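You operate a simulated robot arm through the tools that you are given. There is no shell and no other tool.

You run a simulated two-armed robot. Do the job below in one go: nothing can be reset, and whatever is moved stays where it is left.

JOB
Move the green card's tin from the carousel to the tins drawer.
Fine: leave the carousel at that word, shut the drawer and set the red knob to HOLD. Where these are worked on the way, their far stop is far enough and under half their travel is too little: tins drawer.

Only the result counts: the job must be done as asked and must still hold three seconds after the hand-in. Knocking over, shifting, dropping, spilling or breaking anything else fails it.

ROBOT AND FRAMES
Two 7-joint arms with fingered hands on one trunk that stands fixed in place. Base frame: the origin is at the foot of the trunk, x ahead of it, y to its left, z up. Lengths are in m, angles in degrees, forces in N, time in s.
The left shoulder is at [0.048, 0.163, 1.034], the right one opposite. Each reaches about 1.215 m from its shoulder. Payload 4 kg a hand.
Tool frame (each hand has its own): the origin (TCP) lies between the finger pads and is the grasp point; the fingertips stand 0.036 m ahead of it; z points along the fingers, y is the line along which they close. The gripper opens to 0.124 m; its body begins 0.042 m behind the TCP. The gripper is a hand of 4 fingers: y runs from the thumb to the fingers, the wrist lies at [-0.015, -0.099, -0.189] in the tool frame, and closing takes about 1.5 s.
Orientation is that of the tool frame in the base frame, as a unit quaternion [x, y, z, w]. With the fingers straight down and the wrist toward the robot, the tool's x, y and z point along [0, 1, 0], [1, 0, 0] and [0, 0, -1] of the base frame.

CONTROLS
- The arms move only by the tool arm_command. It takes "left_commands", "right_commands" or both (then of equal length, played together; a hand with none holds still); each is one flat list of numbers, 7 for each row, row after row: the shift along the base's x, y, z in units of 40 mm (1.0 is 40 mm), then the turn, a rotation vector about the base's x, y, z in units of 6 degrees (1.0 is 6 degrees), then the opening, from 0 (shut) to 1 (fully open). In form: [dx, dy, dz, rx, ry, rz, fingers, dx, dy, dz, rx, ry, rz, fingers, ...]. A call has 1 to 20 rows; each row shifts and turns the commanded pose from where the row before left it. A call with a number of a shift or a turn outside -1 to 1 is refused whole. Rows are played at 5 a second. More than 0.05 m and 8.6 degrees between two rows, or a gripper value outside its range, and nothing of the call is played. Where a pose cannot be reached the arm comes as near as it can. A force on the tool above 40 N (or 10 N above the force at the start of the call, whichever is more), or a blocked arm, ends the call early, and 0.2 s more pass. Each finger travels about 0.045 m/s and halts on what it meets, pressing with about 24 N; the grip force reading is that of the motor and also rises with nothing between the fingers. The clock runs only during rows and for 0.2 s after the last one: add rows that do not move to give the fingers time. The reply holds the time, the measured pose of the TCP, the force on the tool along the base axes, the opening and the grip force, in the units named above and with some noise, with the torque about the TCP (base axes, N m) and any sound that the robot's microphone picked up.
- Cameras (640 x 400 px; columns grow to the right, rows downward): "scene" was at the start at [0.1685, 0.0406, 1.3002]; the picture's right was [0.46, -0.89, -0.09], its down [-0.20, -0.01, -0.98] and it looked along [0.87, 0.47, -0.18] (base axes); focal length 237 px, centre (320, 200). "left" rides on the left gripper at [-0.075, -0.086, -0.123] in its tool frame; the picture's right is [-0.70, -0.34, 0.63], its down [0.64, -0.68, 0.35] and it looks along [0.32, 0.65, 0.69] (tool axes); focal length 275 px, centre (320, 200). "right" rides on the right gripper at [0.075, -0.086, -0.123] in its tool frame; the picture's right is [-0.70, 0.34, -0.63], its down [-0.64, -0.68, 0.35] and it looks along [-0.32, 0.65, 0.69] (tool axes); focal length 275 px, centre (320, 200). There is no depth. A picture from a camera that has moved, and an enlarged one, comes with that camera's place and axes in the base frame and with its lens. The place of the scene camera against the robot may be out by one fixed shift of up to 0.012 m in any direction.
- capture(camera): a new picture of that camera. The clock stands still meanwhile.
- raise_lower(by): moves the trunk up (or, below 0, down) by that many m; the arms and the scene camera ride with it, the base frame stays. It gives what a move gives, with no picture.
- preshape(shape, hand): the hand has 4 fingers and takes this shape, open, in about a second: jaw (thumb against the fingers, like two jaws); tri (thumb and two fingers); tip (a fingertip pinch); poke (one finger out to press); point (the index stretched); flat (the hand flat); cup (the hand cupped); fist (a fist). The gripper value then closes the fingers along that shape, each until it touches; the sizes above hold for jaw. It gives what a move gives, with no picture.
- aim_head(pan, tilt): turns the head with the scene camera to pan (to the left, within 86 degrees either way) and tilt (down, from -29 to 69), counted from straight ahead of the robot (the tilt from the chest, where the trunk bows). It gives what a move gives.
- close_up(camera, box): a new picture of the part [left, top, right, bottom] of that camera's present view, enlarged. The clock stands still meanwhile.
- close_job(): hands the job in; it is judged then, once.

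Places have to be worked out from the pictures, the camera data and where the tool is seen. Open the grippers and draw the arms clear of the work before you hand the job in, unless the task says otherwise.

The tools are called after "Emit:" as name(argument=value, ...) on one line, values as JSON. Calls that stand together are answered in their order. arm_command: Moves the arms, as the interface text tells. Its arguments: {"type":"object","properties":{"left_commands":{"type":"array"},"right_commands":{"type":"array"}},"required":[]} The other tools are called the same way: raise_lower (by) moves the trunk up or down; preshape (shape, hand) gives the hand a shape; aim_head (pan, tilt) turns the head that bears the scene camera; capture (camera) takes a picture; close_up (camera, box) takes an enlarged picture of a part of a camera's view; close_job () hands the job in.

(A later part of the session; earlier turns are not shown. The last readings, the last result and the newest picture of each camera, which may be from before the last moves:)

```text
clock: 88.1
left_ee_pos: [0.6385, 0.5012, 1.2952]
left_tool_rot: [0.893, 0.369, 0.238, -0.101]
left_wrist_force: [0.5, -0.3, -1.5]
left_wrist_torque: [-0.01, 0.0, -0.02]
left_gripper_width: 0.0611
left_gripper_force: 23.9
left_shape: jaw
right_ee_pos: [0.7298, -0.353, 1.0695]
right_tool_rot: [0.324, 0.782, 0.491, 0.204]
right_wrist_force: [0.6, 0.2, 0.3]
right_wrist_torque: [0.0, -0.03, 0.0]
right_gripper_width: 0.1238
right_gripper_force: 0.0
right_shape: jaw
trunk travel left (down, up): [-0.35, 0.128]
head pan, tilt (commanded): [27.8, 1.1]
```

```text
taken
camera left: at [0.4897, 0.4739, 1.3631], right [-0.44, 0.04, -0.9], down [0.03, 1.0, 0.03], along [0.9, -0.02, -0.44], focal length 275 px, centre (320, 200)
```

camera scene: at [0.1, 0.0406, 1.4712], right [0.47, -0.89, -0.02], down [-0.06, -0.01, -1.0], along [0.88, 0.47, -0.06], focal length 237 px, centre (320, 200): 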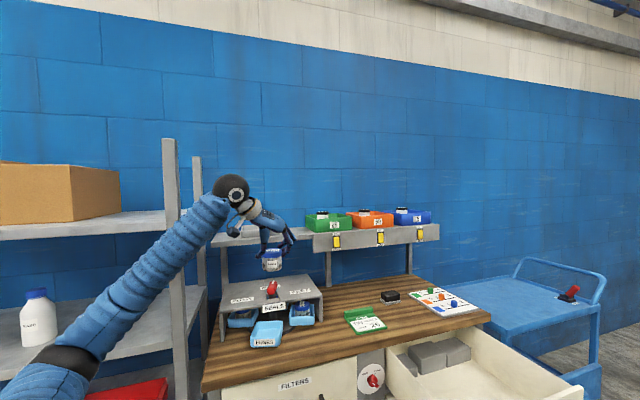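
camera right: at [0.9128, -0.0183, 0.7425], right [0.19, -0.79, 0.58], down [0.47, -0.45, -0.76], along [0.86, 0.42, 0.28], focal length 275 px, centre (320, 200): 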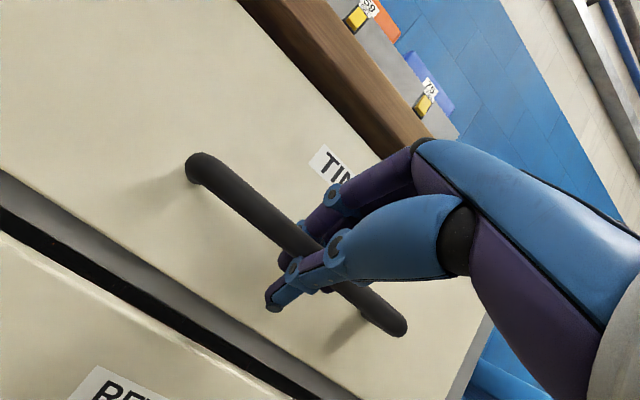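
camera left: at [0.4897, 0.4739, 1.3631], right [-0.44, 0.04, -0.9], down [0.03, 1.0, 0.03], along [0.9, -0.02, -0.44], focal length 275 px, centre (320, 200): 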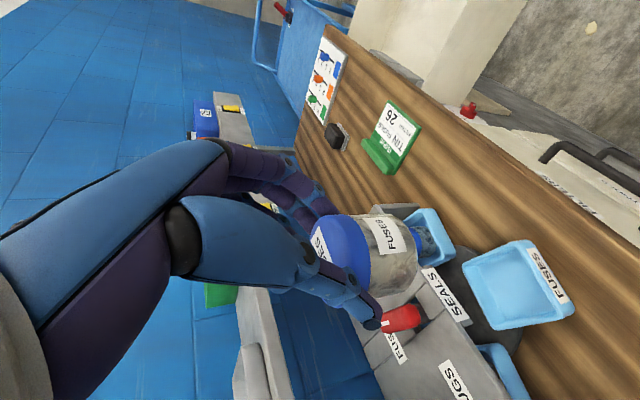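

The trunk is up 15 cm and the tin hangs level. I turn the head toward the drawer and carry the tin over it at z about 1.10.

Emit:
arm_command(left_commands=[0.412, -0.731, -0.27, 0, 0, 0, 0, 0.412, -0.731, -0.27, 0, 0, 0, 0, 0.412, -0.731, -0.27, 0, 0, 0, 0, 0.412, -0.731, -0.27, 0, 0, 0, 0, 0.412, -0.731, -0.27, 0, 0, 0, 0, 0.412, -0.731, -0.27, 0, 0, 0, 0, 0.412, -0.731, -0.27, 0, 0, 0, 0, 0.412, -0.731, -0.27, 0, 0, 0, 0, 0.412, -0.731, -0.27, 0, 0, 0, 0, 0.412, -0.731, -0.27, 0, 0, 0, 0, 0.412, -0.731, -0.27, 0, 0, 0, 0, 0.412, -0.731, -0.27, 0, 0, 0, 0, 0.412, -0.731, -0.27, 0, 0, 0, 0, 0.412, -0.731, -0.27, 0, 0, 0, 0, 0.412, -0.731, -0.27, 0, 0, 0, 0, 0.412, -0.731, -0.27, 0, 0, 0, 0, 0.412, -0.731, -0.27, 0, 0, 0, 0, 0.412, -0.731, -0.27, 0, 0, 0, 0, 0, 0, 0, 0, 0, 0, 0])

Emit:
aim_head(pan=5, tilt=28)

Emit:
capture(camera="scene")

Emit:
capture(camera="left")

```text
clock: 92.1
left_ee_pos: [0.937, -0.022, 1.0987]
left_tool_rot: [0.892, 0.369, 0.239, -0.101]
left_wrist_force: [0.0, 0.5, -1.4]
left_wrist_torque: [-0.05, 0.03, -0.01]
left_gripper_width: 0.0611
left_gripper_force: 23.4
left_shape: jaw
right_ee_pos: [0.7289, -0.3523, 1.0706]
right_tool_rot: [0.323, 0.782, 0.492, 0.204]
right_wrist_force: [-0.5, 0.0, 0.5]
right_wrist_torque: [0.0, -0.04, 0.02]
right_gripper_width: 0.1238
right_gripper_force: 0.0
right_shape: jaw
trunk travel left (down, up): [-0.35, 0.128]
head pan, tilt (commanded): [27.8, 1.1]
```

```text
clock: 93.0
left_ee_pos: [0.9361, -0.0223, 1.0968]
left_tool_rot: [0.893, 0.369, 0.238, -0.102]
left_wrist_force: [-0.4, -0.8, -1.8]
left_wrist_torque: [-0.02, 0.01, 0.03]
left_gripper_width: 0.061
left_gripper_force: 23.9
left_shape: jaw
right_ee_pos: [0.7282, -0.3533, 1.0699]
right_tool_rot: [0.323, 0.782, 0.492, 0.204]
right_wrist_force: [-0.1, -1.2, 0.1]
right_wrist_torque: [0.0, 0.01, 0.0]
right_gripper_width: 0.124
right_gripper_force: 0.1
right_shape: jaw
trunk travel left (down, up): [-0.35, 0.128]
head pan, tilt (commanded): [5.0, 28.0]
```

```text
taken
camera scene: at [0.1088, 0.0062, 1.4275], right [0.09, -1.0, 0.0], down [-0.5, -0.04, -0.86], along [0.86, 0.08, -0.5], focal length 237 px, centre (320, 200)
```

scene: 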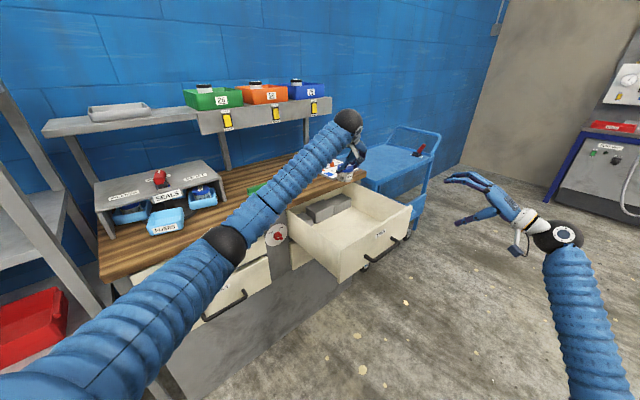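

```text
taken
camera left: at [0.787, -0.051, 1.167], right [-0.44, 0.04, -0.9], down [0.03, 1.0, 0.03], along [0.9, -0.02, -0.44], focal length 275 px, centre (320, 200)
```

left: 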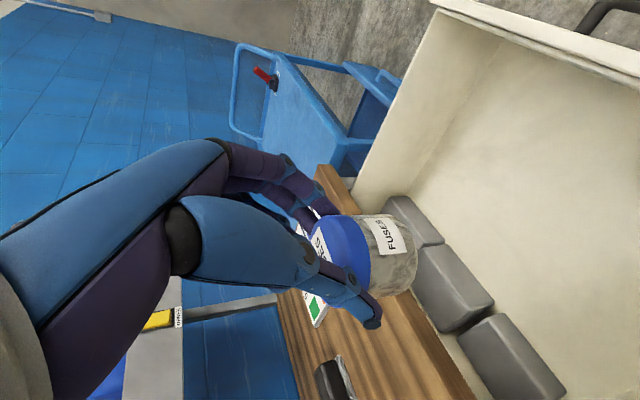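

The tin hangs above the drawer's empty front part (tin at about (0.949, -0.012), boxes start 17 cm further back). I lower it in steps, first to TCP z 0.92, watching the forearm's clearance.

Emit:
arm_command(left_commands=[0, 0, -0.6, 0, 0, 0, 0, 0, 0, -0.75, 0, 0, 0, 0, 0, 0, -0.75, 0, 0, 0, 0, 0, 0, -0.75, 0, 0, 0, 0, 0, 0, -0.75, 0, 0, 0, 0, 0, 0, -0.75, 0, 0, 0, 0, 0, 0, 0, 0, 0, 0, 0])

Emit:
capture(camera="scene")

Emit:
capture(camera="left")

```text
clock: 94.6
left_ee_pos: [0.9363, -0.024, 0.9279]
left_tool_rot: [0.892, 0.369, 0.239, -0.101]
left_wrist_force: [0.0, -0.7, -1.5]
left_wrist_torque: [-0.03, 0.04, 0.01]
left_gripper_width: 0.0609
left_gripper_force: 24.1
left_shape: jaw
right_ee_pos: [0.7304, -0.3529, 1.07]
right_tool_rot: [0.323, 0.783, 0.492, 0.203]
right_wrist_force: [0.0, -0.4, -0.3]
right_wrist_torque: [0.02, -0.04, 0.04]
right_gripper_width: 0.1239
right_gripper_force: 0.0
right_shape: jaw
trunk travel left (down, up): [-0.35, 0.128]
head pan, tilt (commanded): [5.0, 28.0]
```

```text
taken
camera scene: at [0.1086, 0.0061, 1.4275], right [0.09, -1.0, 0.0], down [-0.5, -0.04, -0.86], along [0.86, 0.08, -0.51], focal length 237 px, centre (320, 200)
```

scene: 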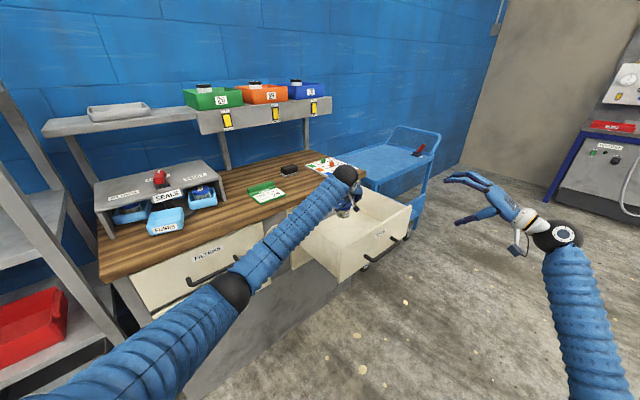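

```text
taken
camera left: at [0.786, -0.0526, 0.9969], right [-0.44, 0.04, -0.9], down [0.03, 1.0, 0.03], along [0.9, -0.02, -0.44], focal length 275 px, centre (320, 200)
```

left: 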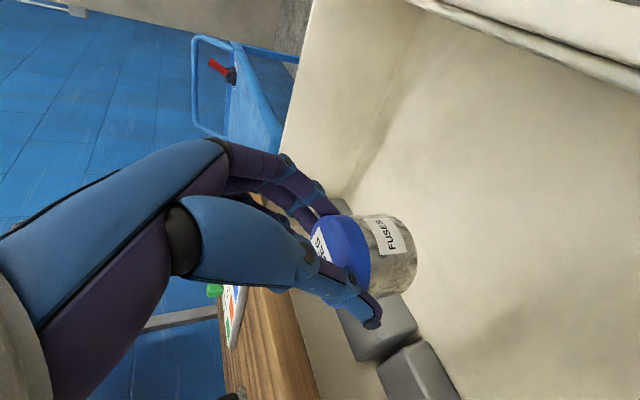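

The tin hangs above the drawer floor, but the forearm would pass close over the drawer's side wall. I raise the trunk another 12 cm so the arm comes in from higher, then check.

Emit:
raise_lower(by=0.12)

Emit:
capture(camera="scene")

```text
clock: 96.1
left_ee_pos: [0.9363, -0.025, 1.0458]
left_tool_rot: [0.892, 0.369, 0.239, -0.102]
left_wrist_force: [0.5, 0.1, -2.2]
left_wrist_torque: [-0.01, 0.02, -0.01]
left_gripper_width: 0.0611
left_gripper_force: 24.2
left_shape: jaw
right_ee_pos: [0.7291, -0.3531, 1.191]
right_tool_rot: [0.323, 0.782, 0.493, 0.204]
right_wrist_force: [0.6, 0.9, -0.8]
right_wrist_torque: [-0.03, 0.02, 0.03]
right_gripper_width: 0.1238
right_gripper_force: 0.1
right_shape: jaw
trunk travel left (down, up): [-0.47, 0.008]
head pan, tilt (commanded): [5.0, 28.0]
```

```text
taken
camera scene: at [0.091, 0.0059, 1.5529], right [0.09, -1.0, 0.0], down [-0.47, -0.04, -0.88], along [0.88, 0.08, -0.47], focal length 237 px, centre (320, 200)
```

scene: 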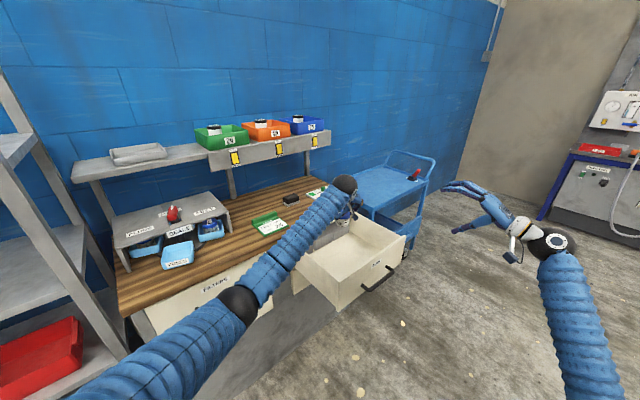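

Now I lower the tin to TCP z 0.83, still a few centimetres above the drawer floor.

Emit:
arm_command(left_commands=[0, 0, -0.6, 0, 0, 0, 0, 0, 0, -0.8, 0, 0, 0, 0, 0, 0, -0.8, 0, 0, 0, 0, 0, 0, -0.8, 0, 0, 0, 0, 0, 0, -0.8, 0, 0, 0, 0, 0, 0, -0.8, 0, 0, 0, 0, 0, 0, -0.8, 0, 0, 0, 0, 0, 0, 0, 0, 0, 0, 0])

Emit:
capture(camera="scene")

Emit:
capture(camera="left")

```text
clock: 97.9
left_ee_pos: [0.9386, -0.0239, 0.8282]
left_tool_rot: [0.892, 0.369, 0.239, -0.102]
left_wrist_force: [0.8, -0.3, -1.8]
left_wrist_torque: [0.01, 0.03, -0.04]
left_gripper_width: 0.0606
left_gripper_force: 24.2
left_shape: jaw
right_ee_pos: [0.7294, -0.3535, 1.1902]
right_tool_rot: [0.322, 0.782, 0.493, 0.203]
right_wrist_force: [-0.6, -0.5, 0.9]
right_wrist_torque: [0.01, -0.01, 0.02]
right_gripper_width: 0.1236
right_gripper_force: 0.1
right_shape: jaw
trunk travel left (down, up): [-0.47, 0.008]
head pan, tilt (commanded): [5.0, 28.0]
```

```text
taken
camera scene: at [0.0906, 0.006, 1.5528], right [0.09, -1.0, 0.0], down [-0.47, -0.04, -0.88], along [0.88, 0.08, -0.47], focal length 237 px, centre (320, 200)
```

scene: 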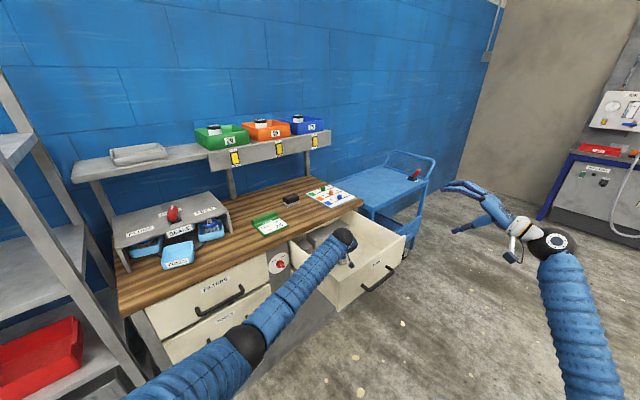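

```text
taken
camera left: at [0.7883, -0.0529, 0.897], right [-0.44, 0.04, -0.9], down [0.03, 1.0, 0.03], along [0.9, -0.02, -0.44], focal length 275 px, centre (320, 200)
```

left: 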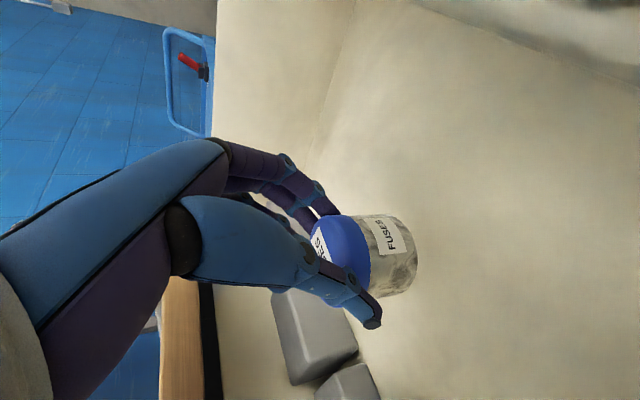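

No contact yet. I lower gently another 3 cm and read the force.

Emit:
arm_command(left_commands=[0, 0, -0.2, 0, 0, 0, 0, 0, 0, -0.2, 0, 0, 0, 0, 0, 0, -0.2, 0, 0, 0, 0, 0, 0, -0.2, 0, 0, 0, 0, 0, 0, 0, 0, 0, 0, 0])

Emit:
close_up(camera="scene", box=[270, 210, 430, 320])

Emit:
capture(camera="left")

```text
clock: 99.0
left_ee_pos: [0.9395, -0.0244, 0.8103]
left_tool_rot: [0.891, 0.371, 0.242, -0.096]
left_wrist_force: [-7.5, 6.3, 18.9]
left_wrist_torque: [-0.97, 2.74, -1.32]
left_gripper_width: 0.0609
left_gripper_force: 24.3
left_shape: jaw
right_ee_pos: [0.7294, -0.3528, 1.1909]
right_tool_rot: [0.323, 0.782, 0.492, 0.204]
right_wrist_force: [0.4, -0.3, -0.2]
right_wrist_torque: [-0.01, 0.01, 0.0]
right_gripper_width: 0.1232
right_gripper_force: 0.1
right_shape: jaw
trunk travel left (down, up): [-0.47, 0.008]
head pan, tilt (commanded): [5.0, 28.0]
stopped in row 5 (left hand): the force on the tool passed its limit at 46 N (the readings are from after the stop); the commanded pose is now the measured one
```

```text
3.64 times, centred on (350, 265) of scene
camera zoom: at [0.0904, 0.0063, 1.5528], right [0.09, -1.0, 0.0], down [-0.47, -0.04, -0.88], along [0.88, 0.08, -0.47], focal length 861 px, centre (211, -36)
```

zoom: 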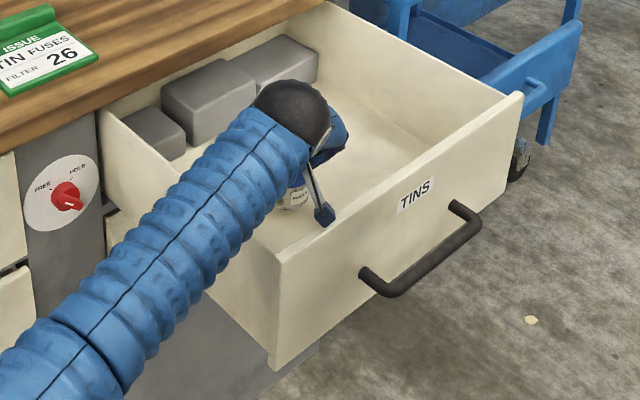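

```text
taken
camera left: at [0.7895, -0.053, 0.8766], right [-0.43, 0.03, -0.9], down [0.03, 1.0, 0.02], along [0.9, -0.02, -0.43], focal length 275 px, centre (320, 200)
```

left: 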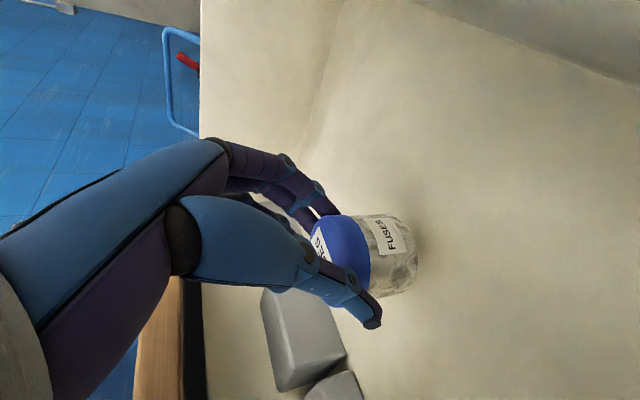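

The hand's camera touched the drawer's front panel (the torque fits). I lift 3 cm, move the tin 7 cm further in, and lower again.

Emit:
arm_command(left_commands=[0, 0, 0.4, 0, 0, 0, 0, 0, 0, 0.4, 0, 0, 0, 0, 0.41, 0.41, 0, 0, 0, 0, 0, 0.41, 0.41, 0, 0, 0, 0, 0, 0.41, 0.41, 0, 0, 0, 0, 0, 0, 0, -0.5, 0, 0, 0, 0, 0, 0, -0.3, 0, 0, 0, 0, 0, 0, 0, 0, 0, 0, 0])

Emit:
close_up(camera="scene", box=[270, 210, 430, 320])

Emit:
capture(camera="left")

```text
clock: 100.8
left_ee_pos: [0.9878, 0.026, 0.8069]
left_tool_rot: [0.892, 0.37, 0.241, -0.097]
left_wrist_force: [0.1, -0.2, -1.4]
left_wrist_torque: [0.01, 0.03, -0.04]
left_gripper_width: 0.0608
left_gripper_force: 23.6
left_shape: jaw
right_ee_pos: [0.729, -0.3546, 1.1901]
right_tool_rot: [0.323, 0.782, 0.492, 0.204]
right_wrist_force: [-0.2, -0.4, -0.7]
right_wrist_torque: [-0.01, -0.02, -0.02]
right_gripper_width: 0.1238
right_gripper_force: 0.1
right_shape: jaw
trunk travel left (down, up): [-0.47, 0.008]
head pan, tilt (commanded): [5.0, 28.0]
```

```text
3.64 times, centred on (350, 265) of scene
camera zoom: at [0.0908, 0.0059, 1.5528], right [0.09, -1.0, 0.0], down [-0.47, -0.04, -0.88], along [0.88, 0.08, -0.47], focal length 861 px, centre (211, -36)
```

zoom: 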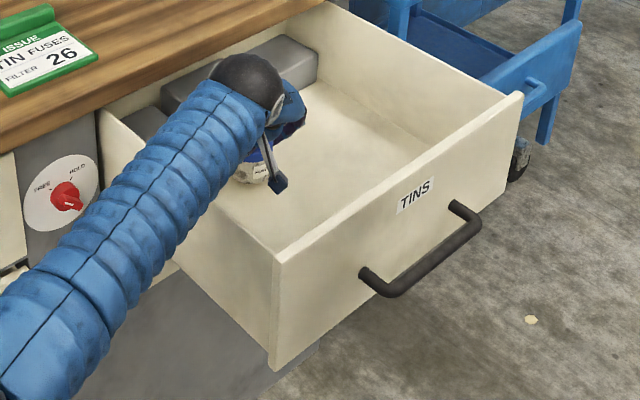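

```text
taken
camera left: at [0.8384, -0.0027, 0.8737], right [-0.44, 0.03, -0.9], down [0.03, 1.0, 0.02], along [0.9, -0.02, -0.44], focal length 275 px, centre (320, 200)
```

left: 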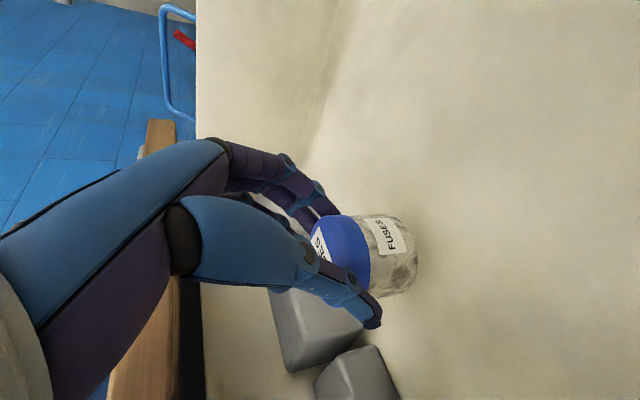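

Clear now. I lower the tin gently by another 2 cm.

Emit:
arm_command(left_commands=[0, 0, -0.12, 0, 0, 0, 0, 0, 0, -0.12, 0, 0, 0, 0, 0, 0, -0.12, 0, 0, 0, 0, 0, 0, -0.12, 0, 0, 0, 0, 0, 0, 0, 0, 0, 0, 0])

Emit:
capture(camera="left")

```text
clock: 102.0
left_ee_pos: [0.989, 0.0263, 0.7865]
left_tool_rot: [0.892, 0.37, 0.242, -0.097]
left_wrist_force: [0.3, 0.4, -0.8]
left_wrist_torque: [-0.01, 0.02, 0.02]
left_gripper_width: 0.0609
left_gripper_force: 23.9
left_shape: jaw
right_ee_pos: [0.7304, -0.3531, 1.1901]
right_tool_rot: [0.323, 0.782, 0.493, 0.204]
right_wrist_force: [-0.1, -0.4, -0.1]
right_wrist_torque: [0.0, -0.01, 0.01]
right_gripper_width: 0.1237
right_gripper_force: 0.0
right_shape: jaw
trunk travel left (down, up): [-0.47, 0.008]
head pan, tilt (commanded): [5.0, 28.0]
```

```text
taken
camera left: at [0.8381, -0.003, 0.8538], right [-0.44, 0.03, -0.9], down [0.03, 1.0, 0.02], along [0.9, -0.02, -0.44], focal length 275 px, centre (320, 200)
```

left: 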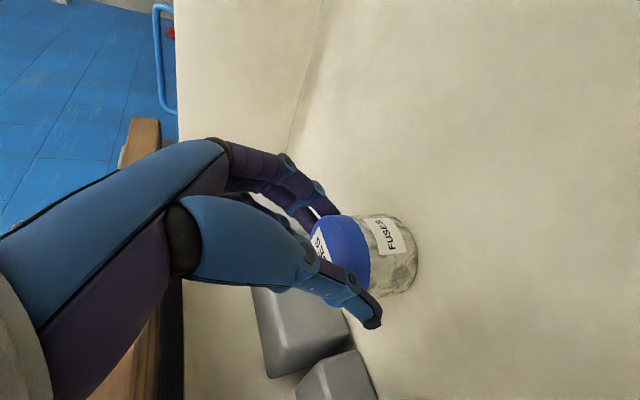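

Still free. I lower on in 5 mm steps.

Emit:
arm_command(left_commands=[0, 0, -0.1, 0, 0, 0, 0, 0, 0, -0.1, 0, 0, 0, 0, 0, 0, -0.1, 0, 0, 0, 0, 0, 0, 0, 0, 0, 0, 0])

Emit:
capture(camera="left")

```text
clock: 103.0
left_ee_pos: [0.9894, 0.0239, 0.7813]
left_tool_rot: [0.891, 0.371, 0.246, -0.095]
left_wrist_force: [0.4, 1.8, 36.1]
left_wrist_torque: [0.16, -0.75, 0.26]
left_gripper_width: 0.061
left_gripper_force: 23.6
left_shape: jaw
right_ee_pos: [0.7263, -0.3524, 1.1934]
right_tool_rot: [0.323, 0.782, 0.492, 0.205]
right_wrist_force: [-0.3, 1.0, 0.1]
right_wrist_torque: [0.0, 0.01, 0.0]
right_gripper_width: 0.1237
right_gripper_force: 0.1
right_shape: jaw
trunk travel left (down, up): [-0.47, 0.008]
head pan, tilt (commanded): [5.0, 28.0]
```

```text
taken
camera left: at [0.8378, -0.0033, 0.8475], right [-0.43, 0.03, -0.9], down [0.03, 1.0, 0.02], along [0.9, -0.02, -0.43], focal length 275 px, centre (320, 200)
```

left: 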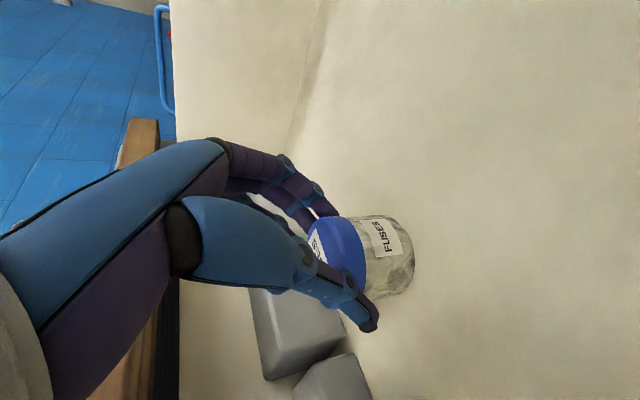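

The tin stands on the drawer floor (36 N upward, little torque). I relax the press, open the jaws and rise straight up.

Emit:
arm_command(left_commands=[0, 0, 0.12, 0, 0, 0, 0, 0, 0, 0, 0, 0, 0, 0.3, 0, 0, 0, 0, 0, 0, 0.6, 0, 0, 0, 0, 0, 0, 0.75, 0, 0, 0, 0, 0, 0, 0.75, 0, 0, 0, 0, 0, 0, 0.75])

Emit:
capture(camera="left")

```text
clock: 104.3
left_ee_pos: [0.9887, 0.0246, 0.778]
left_tool_rot: [0.892, 0.371, 0.24, -0.098]
left_wrist_force: [0.4, 0.0, -1.3]
left_wrist_torque: [-0.02, 0.01, 0.01]
left_gripper_width: 0.0929
left_gripper_force: 0.1
left_shape: jaw
right_ee_pos: [0.7298, -0.3537, 1.1901]
right_tool_rot: [0.323, 0.782, 0.493, 0.204]
right_wrist_force: [0.0, -0.2, 0.4]
right_wrist_torque: [-0.01, 0.01, -0.02]
right_gripper_width: 0.1238
right_gripper_force: 0.2
right_shape: jaw
trunk travel left (down, up): [-0.47, 0.008]
head pan, tilt (commanded): [5.0, 28.0]
```

```text
taken
camera left: at [0.8388, -0.0038, 0.8456], right [-0.44, 0.03, -0.9], down [0.03, 1.0, 0.02], along [0.9, -0.02, -0.44], focal length 275 px, centre (320, 200)
```

left: 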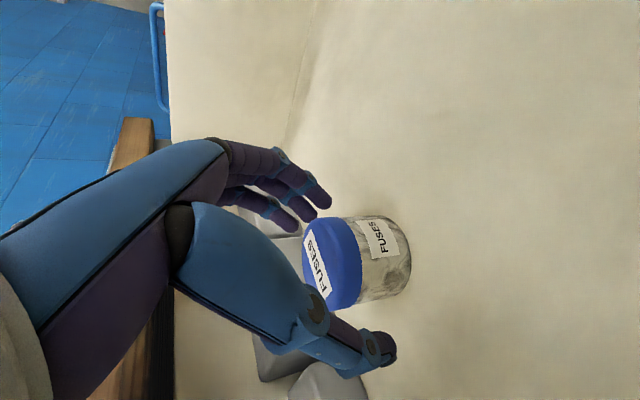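

The tin is released and standing upright. I lift the hand straight up out of the drawer.

Emit:
arm_command(left_commands=[0, 0, 0.3, 0, 0, 0, 0.75, 0, 0, 0.6, 0, 0, 0, 0.75, 0, 0, 0.9, 0, 0, 0, 0.75, 0, 0, 0.9, 0, 0, 0, 0.75, 0, 0, 0.9, 0, 0, 0, 0.75, 0, 0, 0.9, 0, 0, 0, 0.75, 0, 0, 0.9, 0, 0, 0, 0.75, 0, 0, 0.9, 0, 0, 0, 0.75, 0, 0, 0.9, 0, 0, 0, 0.75, 0, 0, 0, 0, 0, 0, 0.75])

Emit:
capture(camera="scene")

Emit:
capture(camera="left")

```text
clock: 106.5
left_ee_pos: [0.9878, 0.0246, 1.0683]
left_tool_rot: [0.892, 0.37, 0.242, -0.097]
left_wrist_force: [-0.2, 0.2, 0.1]
left_wrist_torque: [0.0, 0.02, 0.0]
left_gripper_width: 0.0928
left_gripper_force: 0.0
left_shape: jaw
right_ee_pos: [0.7297, -0.3533, 1.1904]
right_tool_rot: [0.323, 0.782, 0.492, 0.204]
right_wrist_force: [0.2, 0.5, -0.4]
right_wrist_torque: [-0.03, 0.04, 0.01]
right_gripper_width: 0.1238
right_gripper_force: 0.0
right_shape: jaw
trunk travel left (down, up): [-0.47, 0.008]
head pan, tilt (commanded): [5.0, 28.0]
```

```text
taken
camera scene: at [0.0911, 0.0062, 1.5527], right [0.09, -1.0, 0.0], down [-0.47, -0.04, -0.88], along [0.88, 0.08, -0.47], focal length 237 px, centre (320, 200)
```

scene: 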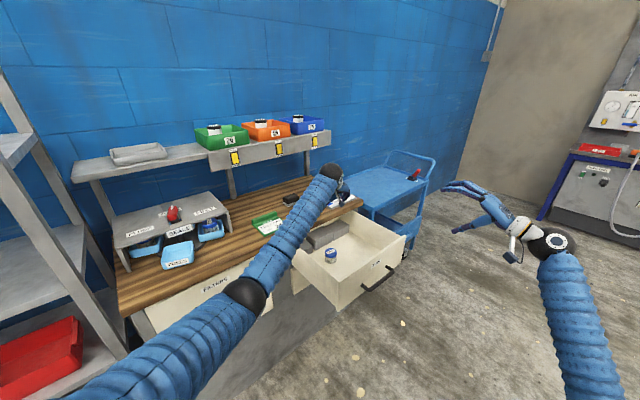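

```text
taken
camera left: at [0.8377, -0.0041, 1.1364], right [-0.44, 0.03, -0.9], down [0.03, 1.0, 0.02], along [0.9, -0.02, -0.44], focal length 275 px, centre (320, 200)
```

left: 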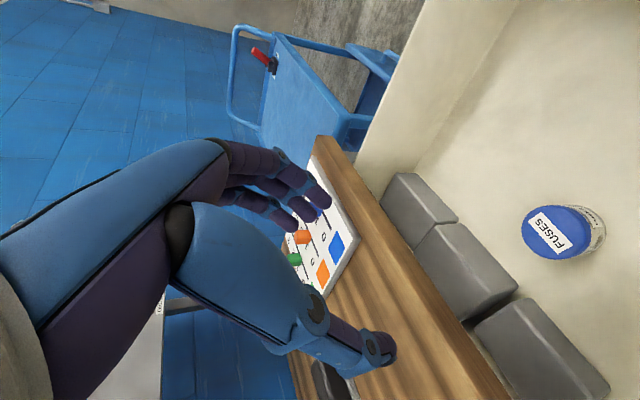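

The FUSES tin stands in the TINS drawer. I bring the left hand back toward the carousel side, high and in front of the bench.

Emit:
arm_command(left_commands=[-0.5, 0.3, 0.4, 0, 0, 0, 0.75, -0.45, 0.7, 0.4, 0, 0, 0, 0.75, -0.45, 0.8, 0.3, 0, 0, 0, 0.75, -0.45, 0.8, 0.3, 0, 0, 0, 0.75, -0.45, 0.8, 0.3, 0, 0, 0, 0.75, -0.45, 0.8, 0.3, 0, 0, 0, 0.75, -0.45, 0.8, 0.3, 0, 0, 0, 0.75, -0.45, 0.8, 0.3, 0, 0, 0, 0.75, -0.45, 0.8, 0.3, 0, 0, 0, 0.75, -0.45, 0.8, 0.3, 0, 0, 0, 0.75, -0.45, 0.8, 0.3, 0, 0, 0, 0.75, -0.45, 0.8, 0.3, 0, 0, 0, 0.75, -0.45, 0.8, 0.3, 0, 0, 0, 0.75, -0.45, 0.8, 0.3, 0, 0, 0, 0.75, -0.45, 0.8, 0, 0, 0, 0, 0.75, 0, 0, 0, 0, 0, 0, 0.75])

Emit:
raise_lower(by=-0.27)

Emit:
capture(camera="scene")

Emit:
capture(camera="left")

```text
clock: 110.0
left_ee_pos: [0.718, 0.4778, 1.243]
left_tool_rot: [0.892, 0.371, 0.24, -0.097]
left_wrist_force: [0.2, 0.2, -0.1]
left_wrist_torque: [0.01, 0.0, 0.01]
left_gripper_width: 0.0927
left_gripper_force: 0.1
left_shape: jaw
right_ee_pos: [0.7304, -0.3536, 1.1892]
right_tool_rot: [0.324, 0.781, 0.493, 0.205]
right_wrist_force: [0.3, 0.6, -0.3]
right_wrist_torque: [-0.02, 0.01, 0.03]
right_gripper_width: 0.1237
right_gripper_force: 0.0
right_shape: jaw
trunk travel left (down, up): [-0.47, 0.008]
head pan, tilt (commanded): [5.0, 28.0]
```

```text
clock: 112.7
left_ee_pos: [0.7166, 0.4797, 0.9753]
left_tool_rot: [0.892, 0.37, 0.243, -0.096]
left_wrist_force: [0.0, -0.4, -0.2]
left_wrist_torque: [0.01, -0.01, 0.01]
left_gripper_width: 0.093
left_gripper_force: 0.1
left_shape: jaw
right_ee_pos: [0.7296, -0.3534, 0.9209]
right_tool_rot: [0.323, 0.782, 0.492, 0.205]
right_wrist_force: [-0.7, -0.8, 0.2]
right_wrist_torque: [0.02, 0.0, -0.03]
right_gripper_width: 0.1238
right_gripper_force: 0.1
right_shape: jaw
trunk travel left (down, up): [-0.2, 0.278]
head pan, tilt (commanded): [5.0, 28.0]
```

```text
taken
camera scene: at [0.1705, 0.0063, 1.2558], right [0.09, -1.0, -0.02], down [-0.62, -0.04, -0.78], along [0.78, 0.08, -0.62], focal length 237 px, centre (320, 200)
```

scene: 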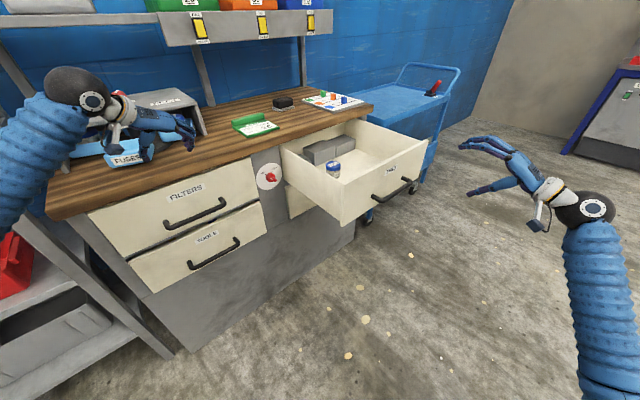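

```text
taken
camera left: at [0.5657, 0.4523, 1.0422], right [-0.43, 0.03, -0.9], down [0.03, 1.0, 0.02], along [0.9, -0.02, -0.43], focal length 275 px, centre (320, 200)
```

left: 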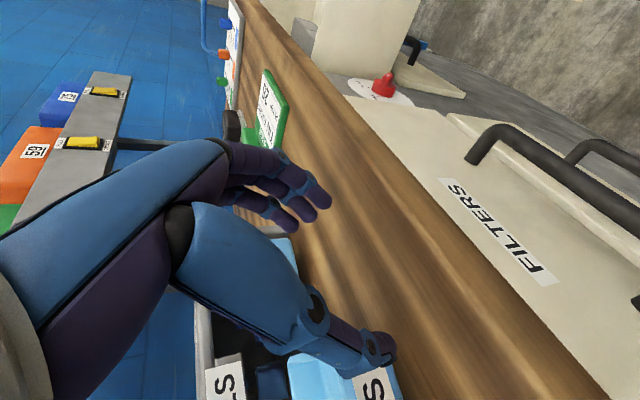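

Lowering the trunk took the left hand down close over the bench; nothing was touched. I lift it straight up again.

Emit:
arm_command(left_commands=[0, 0, 0.6, 0, 0, 0, 0.75, 0, 0, 0.9, 0, 0, 0, 0.75, 0, 0, 0.9, 0, 0, 0, 0.75, 0, 0, 0.9, 0, 0, 0, 0.75, 0, 0, 0.9, 0, 0, 0, 0.75, 0, 0, 0.9, 0, 0, 0, 0.75, 0, 0, 0.9, 0, 0, 0, 0.75, 0, 0, 0, 0, 0, 0, 0.75])

Emit:
aim_head(pan=22, tilt=12)

Emit:
capture(camera="scene")

Emit:
capture(camera="left")

```text
clock: 114.5
left_ee_pos: [0.7168, 0.4813, 1.2147]
left_tool_rot: [0.892, 0.371, 0.241, -0.097]
left_wrist_force: [0.4, 0.2, -0.9]
left_wrist_torque: [0.03, -0.01, -0.02]
left_gripper_width: 0.0931
left_gripper_force: 0.0
left_shape: jaw
right_ee_pos: [0.7296, -0.3522, 0.9195]
right_tool_rot: [0.323, 0.783, 0.492, 0.203]
right_wrist_force: [0.6, -0.4, -1.1]
right_wrist_torque: [0.02, -0.03, 0.0]
right_gripper_width: 0.1237
right_gripper_force: 0.1
right_shape: jaw
trunk travel left (down, up): [-0.2, 0.278]
head pan, tilt (commanded): [5.0, 28.0]
```

```text
clock: 115.3
left_ee_pos: [0.7165, 0.4811, 1.2143]
left_tool_rot: [0.892, 0.37, 0.242, -0.097]
left_wrist_force: [0.1, 0.0, -0.1]
left_wrist_torque: [-0.01, 0.01, 0.01]
left_gripper_width: 0.0928
left_gripper_force: 0.1
left_shape: jaw
right_ee_pos: [0.729, -0.353, 0.9206]
right_tool_rot: [0.323, 0.782, 0.492, 0.204]
right_wrist_force: [0.4, 0.5, 0.5]
right_wrist_torque: [-0.02, 0.02, -0.05]
right_gripper_width: 0.1236
right_gripper_force: 0.1
right_shape: jaw
trunk travel left (down, up): [-0.2, 0.278]
head pan, tilt (commanded): [22.0, 12.0]
```

```text
taken
camera scene: at [0.1715, 0.0333, 1.2817], right [0.37, -0.93, -0.07], down [-0.37, -0.08, -0.93], along [0.85, 0.37, -0.37], focal length 237 px, centre (320, 200)
```

scene: 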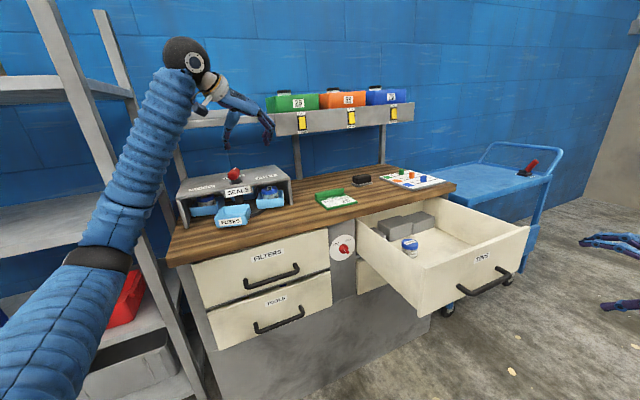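

```text
taken
camera left: at [0.5668, 0.4529, 1.2822], right [-0.44, 0.03, -0.9], down [0.03, 1.0, 0.02], along [0.9, -0.02, -0.44], focal length 275 px, centre (320, 200)
```

left: 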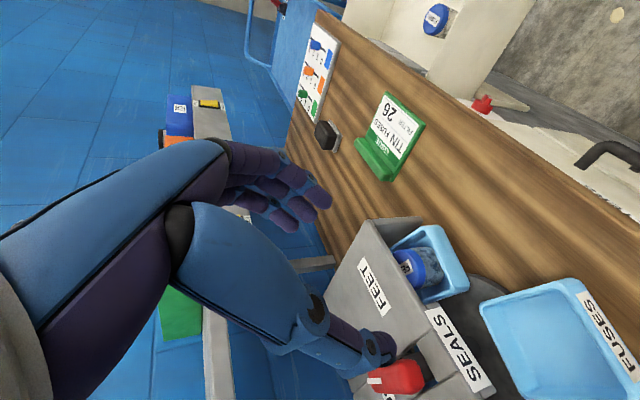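

All is in order, with the tin upright in the drawer. Now I bring the right hand back in front of the drawer handle, jaws narrowed.

Emit:
arm_command(right_commands=[0.277, 0.454, -0.628, 0, 0, 0, 0.8, 0.277, 0.454, -0.628, 0, 0, 0, 0.6, 0.277, 0.454, -0.628, 0, 0, 0, 0.4, 0.277, 0.454, -0.628, 0, 0, 0, 0.36, 0.277, 0.454, -0.628, 0, 0, 0, 0.36, 0.277, 0.454, -0.628, 0, 0, 0, 0.36, 0, 0, 0, 0, 0, 0, 0.36])

Emit:
capture(camera="right")

Emit:
capture(camera="scene")

```text
clock: 116.9
left_ee_pos: [0.7169, 0.4825, 1.2146]
left_tool_rot: [0.892, 0.37, 0.242, -0.098]
left_wrist_force: [-0.2, 0.5, 0.2]
left_wrist_torque: [0.0, 0.01, 0.0]
left_gripper_width: 0.0929
left_gripper_force: 0.0
left_shape: jaw
right_ee_pos: [0.7943, -0.2439, 0.7699]
right_tool_rot: [0.323, 0.782, 0.492, 0.204]
right_wrist_force: [0.4, -0.2, 0.0]
right_wrist_torque: [-0.01, 0.01, -0.03]
right_gripper_width: 0.0447
right_gripper_force: 0.1
right_shape: jaw
trunk travel left (down, up): [-0.2, 0.278]
head pan, tilt (commanded): [22.0, 12.0]
```

```text
taken
camera right: at [0.6357, -0.2962, 0.7452], right [0.19, -0.79, 0.58], down [0.47, -0.44, -0.76], along [0.86, 0.42, 0.29], focal length 275 px, centre (320, 200)
```

right: 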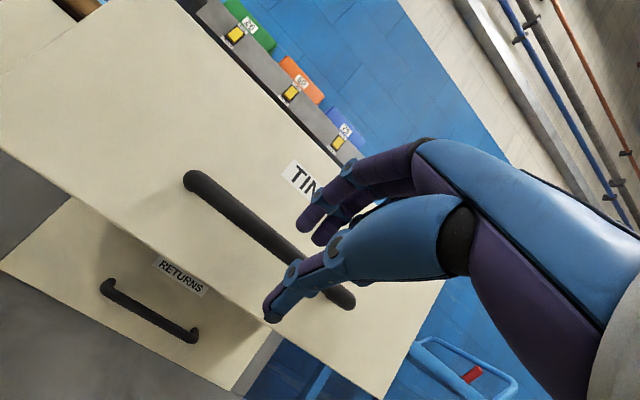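

```text
taken
camera scene: at [0.1712, 0.0332, 1.2819], right [0.37, -0.93, -0.07], down [-0.37, -0.08, -0.93], along [0.85, 0.37, -0.37], focal length 237 px, centre (320, 200)
```

scene: 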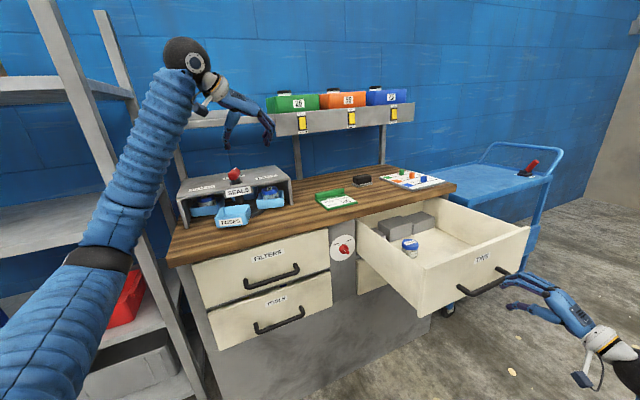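

The view matches the earlier approach. I go in 6.4 cm and grip the handle again.

Emit:
arm_command(right_commands=[0.377, 0.377, 0, 0, 0, 0, 0.36, 0.377, 0.377, 0, 0, 0, 0, 0.36, 0.35, 0.35, 0, 0, 0, 0, 0.36, 0, 0, 0, 0, 0, 0, 0.2, 0, 0, 0, 0, 0, 0, 0, 0, 0, 0, 0, 0, 0, 0, 0, 0, 0, 0, 0, 0, 0, 0, 0, 0, 0, 0, 0, 0])

Emit:
capture(camera="right")

```text
clock: 118.7
left_ee_pos: [0.7184, 0.4806, 1.2129]
left_tool_rot: [0.892, 0.37, 0.242, -0.096]
left_wrist_force: [0.2, -0.5, -0.1]
left_wrist_torque: [-0.01, -0.01, -0.02]
left_gripper_width: 0.0929
left_gripper_force: 0.1
left_shape: jaw
right_ee_pos: [0.8394, -0.2021, 0.7695]
right_tool_rot: [0.324, 0.782, 0.492, 0.204]
right_wrist_force: [-0.1, -0.7, -3.7]
right_wrist_torque: [0.07, -0.12, 0.07]
right_gripper_width: 0.0094
right_gripper_force: 24.1
right_shape: jaw
trunk travel left (down, up): [-0.2, 0.278]
head pan, tilt (commanded): [22.0, 12.0]
```

```text
taken
camera right: at [0.6812, -0.2531, 0.7444], right [0.19, -0.79, 0.58], down [0.47, -0.44, -0.76], along [0.86, 0.42, 0.29], focal length 275 px, centre (320, 200)
```

right: 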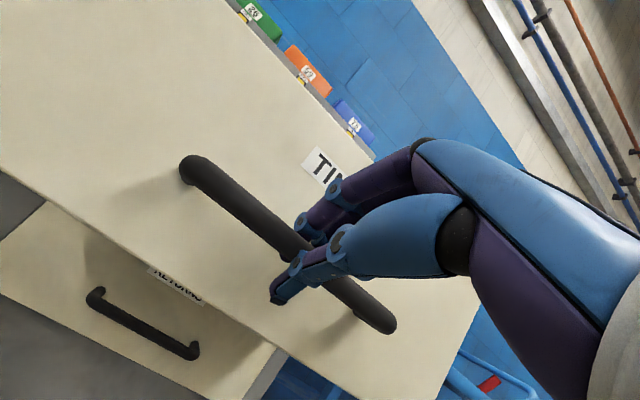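

The handle is held. I push the drawer in smoothly, slow at first so the tin stays standing.

Emit:
arm_command(right_commands=[0.12, 0.12, 0, 0, 0, 0, 0, 0.2, 0.2, 0, 0, 0, 0, 0, 0.28, 0.28, 0, 0, 0, 0, 0, 0.32, 0.32, 0, 0, 0, 0, 0, 0.32, 0.32, 0, 0, 0, 0, 0, 0.32, 0.32, 0, 0, 0, 0, 0, 0.32, 0.32, 0, 0, 0, 0, 0, 0.32, 0.32, 0, 0, 0, 0, 0, 0.32, 0.32, 0, 0, 0, 0, 0, 0.32, 0.32, 0, 0, 0, 0, 0, 0.32, 0.32, 0, 0, 0, 0, 0, 0.32, 0.32, 0, 0, 0, 0, 0, 0.32, 0.32, 0, 0, 0, 0, 0, 0.32, 0.32, 0, 0, 0, 0, 0, 0.32, 0.32, 0, 0, 0, 0, 0, 0.28, 0.28, 0, 0, 0, 0, 0, 0.2, 0.2, 0, 0, 0, 0, 0, 0, 0, 0, 0, 0, 0, 0])

Emit:
capture(camera="scene")

Emit:
capture(camera="right")

```text
clock: 122.5
left_ee_pos: [0.719, 0.4804, 1.2135]
left_tool_rot: [0.892, 0.371, 0.241, -0.097]
left_wrist_force: [0.2, 0.5, -0.6]
left_wrist_torque: [0.0, -0.01, -0.01]
left_gripper_width: 0.0927
left_gripper_force: 0.1
left_shape: jaw
right_ee_pos: [1.0368, -0.0025, 0.769]
right_tool_rot: [0.323, 0.782, 0.493, 0.204]
right_wrist_force: [3.3, -4.4, -3.5]
right_wrist_torque: [-0.03, -0.1, -0.06]
right_gripper_width: 0.0091
right_gripper_force: 23.4
right_shape: jaw
trunk travel left (down, up): [-0.2, 0.278]
head pan, tilt (commanded): [22.0, 12.0]
```

```text
taken
camera scene: at [0.1722, 0.0331, 1.2817], right [0.37, -0.93, -0.07], down [-0.37, -0.08, -0.93], along [0.85, 0.37, -0.37], focal length 237 px, centre (320, 200)
```

scene: 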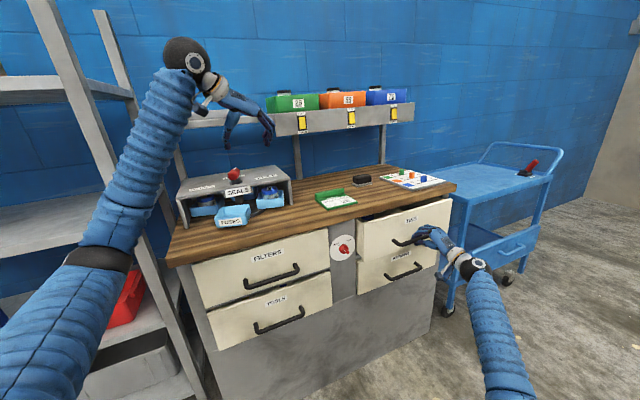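

```text
taken
camera right: at [0.8792, -0.0542, 0.744], right [0.19, -0.79, 0.58], down [0.47, -0.44, -0.76], along [0.86, 0.42, 0.29], focal length 275 px, centre (320, 200)
```

right: 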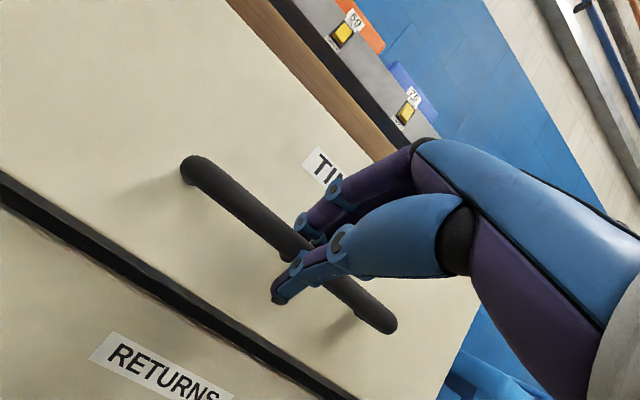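

About 5 cm remain. I push on slowly until it meets its stop.

Emit:
arm_command(right_commands=[0.18, 0.18, 0, 0, 0, 0, 0, 0.18, 0.18, 0, 0, 0, 0, 0, 0.18, 0.18, 0, 0, 0, 0, 0, 0.18, 0.18, 0, 0, 0, 0, 0, 0.18, 0.18, 0, 0, 0, 0, 0, 0.1, 0.1, 0, 0, 0, 0, 0, 0, 0, 0, 0, 0, 0, 0])

Emit:
close_up(camera="scene", box=[320, 180, 480, 300])

```text
clock: 123.7
left_ee_pos: [0.7168, 0.4798, 1.2162]
left_tool_rot: [0.892, 0.37, 0.241, -0.098]
left_wrist_force: [-0.5, 0.3, -0.1]
left_wrist_torque: [0.04, 0.02, -0.03]
left_gripper_width: 0.0929
left_gripper_force: 0.0
left_shape: jaw
right_ee_pos: [1.0683, 0.0277, 0.7689]
right_tool_rot: [0.324, 0.782, 0.493, 0.203]
right_wrist_force: [-26.9, -17.6, 1.2]
right_wrist_torque: [-0.13, 0.13, 0.29]
right_gripper_width: 0.0099
right_gripper_force: 23.8
right_shape: jaw
trunk travel left (down, up): [-0.2, 0.278]
head pan, tilt (commanded): [22.0, 12.0]
stopped in row 5 (right hand): the force on the tool passed its limit at 46 N (the readings are from after the stop); the commanded pose is now the measured one
```

```text
3.33 times, centred on (400, 240) of scene
camera zoom: at [0.1701, 0.0328, 1.282], right [0.37, -0.93, -0.07], down [-0.37, -0.08, -0.93], along [0.85, 0.37, -0.37], focal length 789 px, centre (53, 67)
```

zoom: 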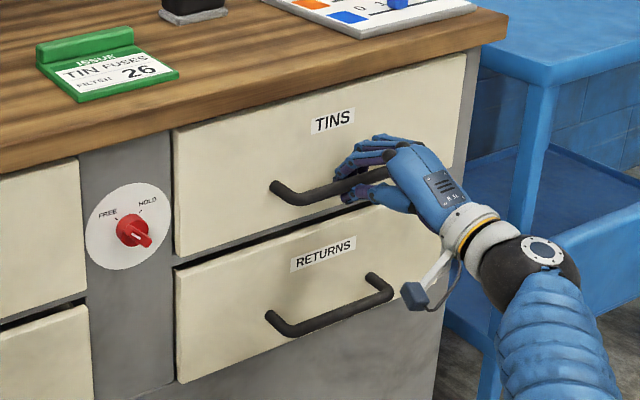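

The drawer met its stop and looks flush. I open the right hand and back away to see it.

Emit:
arm_command(right_commands=[0, 0, 0, 0, 0, 0, 0.2, 0, 0, 0, 0, 0, 0, 0.4, 0, 0, 0, 0, 0, 0, 0.4, -0.35, -0.35, 0.02, 0, 0, 0, 0.4, -0.5, -0.5, 0, 0, 0, 0, 0.4, -0.5, -0.5, 0, 0, 0, 0, 0.5, -0.5, -0.5, 0, 0, 0, 0, 0.7, -0.5, -0.5, 0.2, 0, 0, 0, 0.9, -0.5, -0.5, 0.2, 0, 0, 0, 0.9, 0, 0, 0, 0, 0, 0, 0.9])

Emit:
capture(camera="scene")

Emit:
close_up(camera="scene", box=[320, 180, 480, 300])

Emit:
capture(camera="right")

```text
clock: 125.9
left_ee_pos: [0.7183, 0.4812, 1.2146]
left_tool_rot: [0.892, 0.371, 0.242, -0.096]
left_wrist_force: [0.2, 0.6, 0.2]
left_wrist_torque: [0.01, 0.02, -0.03]
left_gripper_width: 0.0929
left_gripper_force: 0.0
left_shape: jaw
right_ee_pos: [0.9548, -0.084, 0.7844]
right_tool_rot: [0.323, 0.783, 0.492, 0.203]
right_wrist_force: [-0.2, -0.5, -0.3]
right_wrist_torque: [-0.03, 0.02, -0.02]
right_gripper_width: 0.1114
right_gripper_force: 0.0
right_shape: jaw
trunk travel left (down, up): [-0.2, 0.278]
head pan, tilt (commanded): [22.0, 12.0]
```

```text
taken
camera scene: at [0.1716, 0.0336, 1.2817], right [0.37, -0.93, -0.07], down [-0.37, -0.08, -0.93], along [0.85, 0.37, -0.37], focal length 237 px, centre (320, 200)
```

scene: 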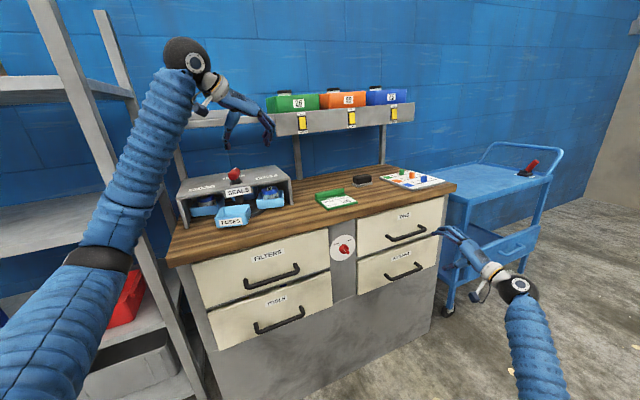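

```text
3.33 times, centred on (400, 240) of scene
camera zoom: at [0.1716, 0.0336, 1.2817], right [0.37, -0.93, -0.07], down [-0.37, -0.08, -0.93], along [0.85, 0.37, -0.37], focal length 789 px, centre (53, 67)
```

zoom: 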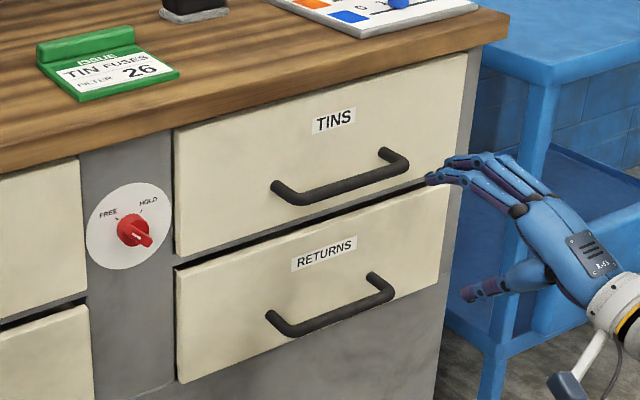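

```text
taken
camera right: at [0.796, -0.1356, 0.7603], right [0.19, -0.79, 0.58], down [0.47, -0.44, -0.76], along [0.86, 0.42, 0.29], focal length 275 px, centre (320, 200)
```

right: 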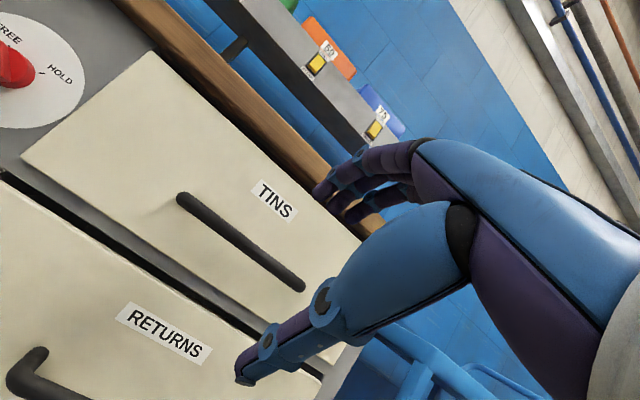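

The TINS drawer is shut. Now the carousel: I bring the left hand back upright at yaw -45° over the handle to see its angle.

Emit:
arm_command(left_commands=[0.33, 0.55, 0.05, -0.59, 0.59, 0, 0.9, 0.33, 0.55, 0.05, -0.59, 0.59, 0, 1, 0.33, 0.55, 0, -0.59, 0.59, 0, 1, 0.33, 0.55, 0, -0.59, 0.59, 0, 1, 0.33, 0.55, 0, -0.59, 0.59, 0, 1, 0.33, 0.55, 0, -0.59, 0.59, 0, 1, 0, 0, 0, 0, 0, 0, 1])

Emit:
capture(camera="left")

Emit:
close_up(camera="scene", box=[170, 140, 310, 240])

```text
clock: 127.5
left_ee_pos: [0.7962, 0.6105, 1.2175]
left_tool_rot: [0.923, 0.385, 0.001, 0.002]
left_wrist_force: [0.5, -0.9, -0.5]
left_wrist_torque: [0.0, 0.0, 0.04]
left_gripper_width: 0.1236
left_gripper_force: 0.0
left_shape: jaw
right_ee_pos: [0.954, -0.0842, 0.7847]
right_tool_rot: [0.323, 0.782, 0.493, 0.202]
right_wrist_force: [0.3, -0.3, -0.5]
right_wrist_torque: [0.0, -0.01, 0.01]
right_gripper_width: 0.1115
right_gripper_force: 0.0
right_shape: jaw
trunk travel left (down, up): [-0.2, 0.278]
head pan, tilt (commanded): [22.0, 12.0]
```

```text
taken
camera left: at [0.6818, 0.6188, 1.3392], right [-0.73, -0.26, -0.64], down [-0.03, 0.94, -0.35], along [0.69, -0.24, -0.69], focal length 275 px, centre (320, 200)
```

left: 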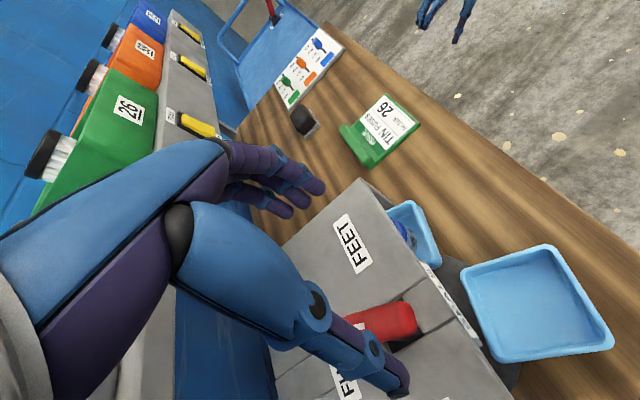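

```text
4.00 times, centred on (240, 190) of scene
camera zoom: at [0.1714, 0.0335, 1.2818], right [0.37, -0.93, -0.07], down [-0.37, -0.08, -0.93], along [0.85, 0.37, -0.37], focal length 947 px, centre (640, 240)
```

zoom: 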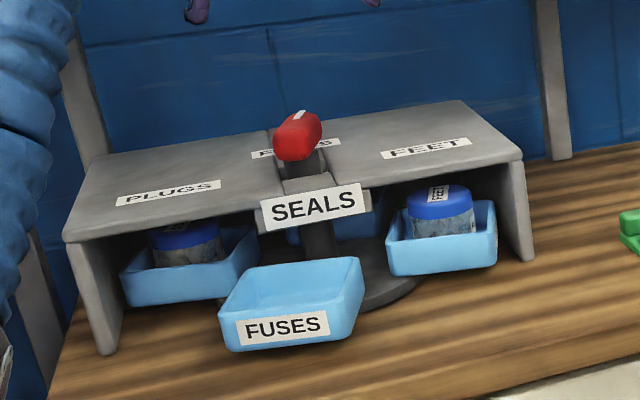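

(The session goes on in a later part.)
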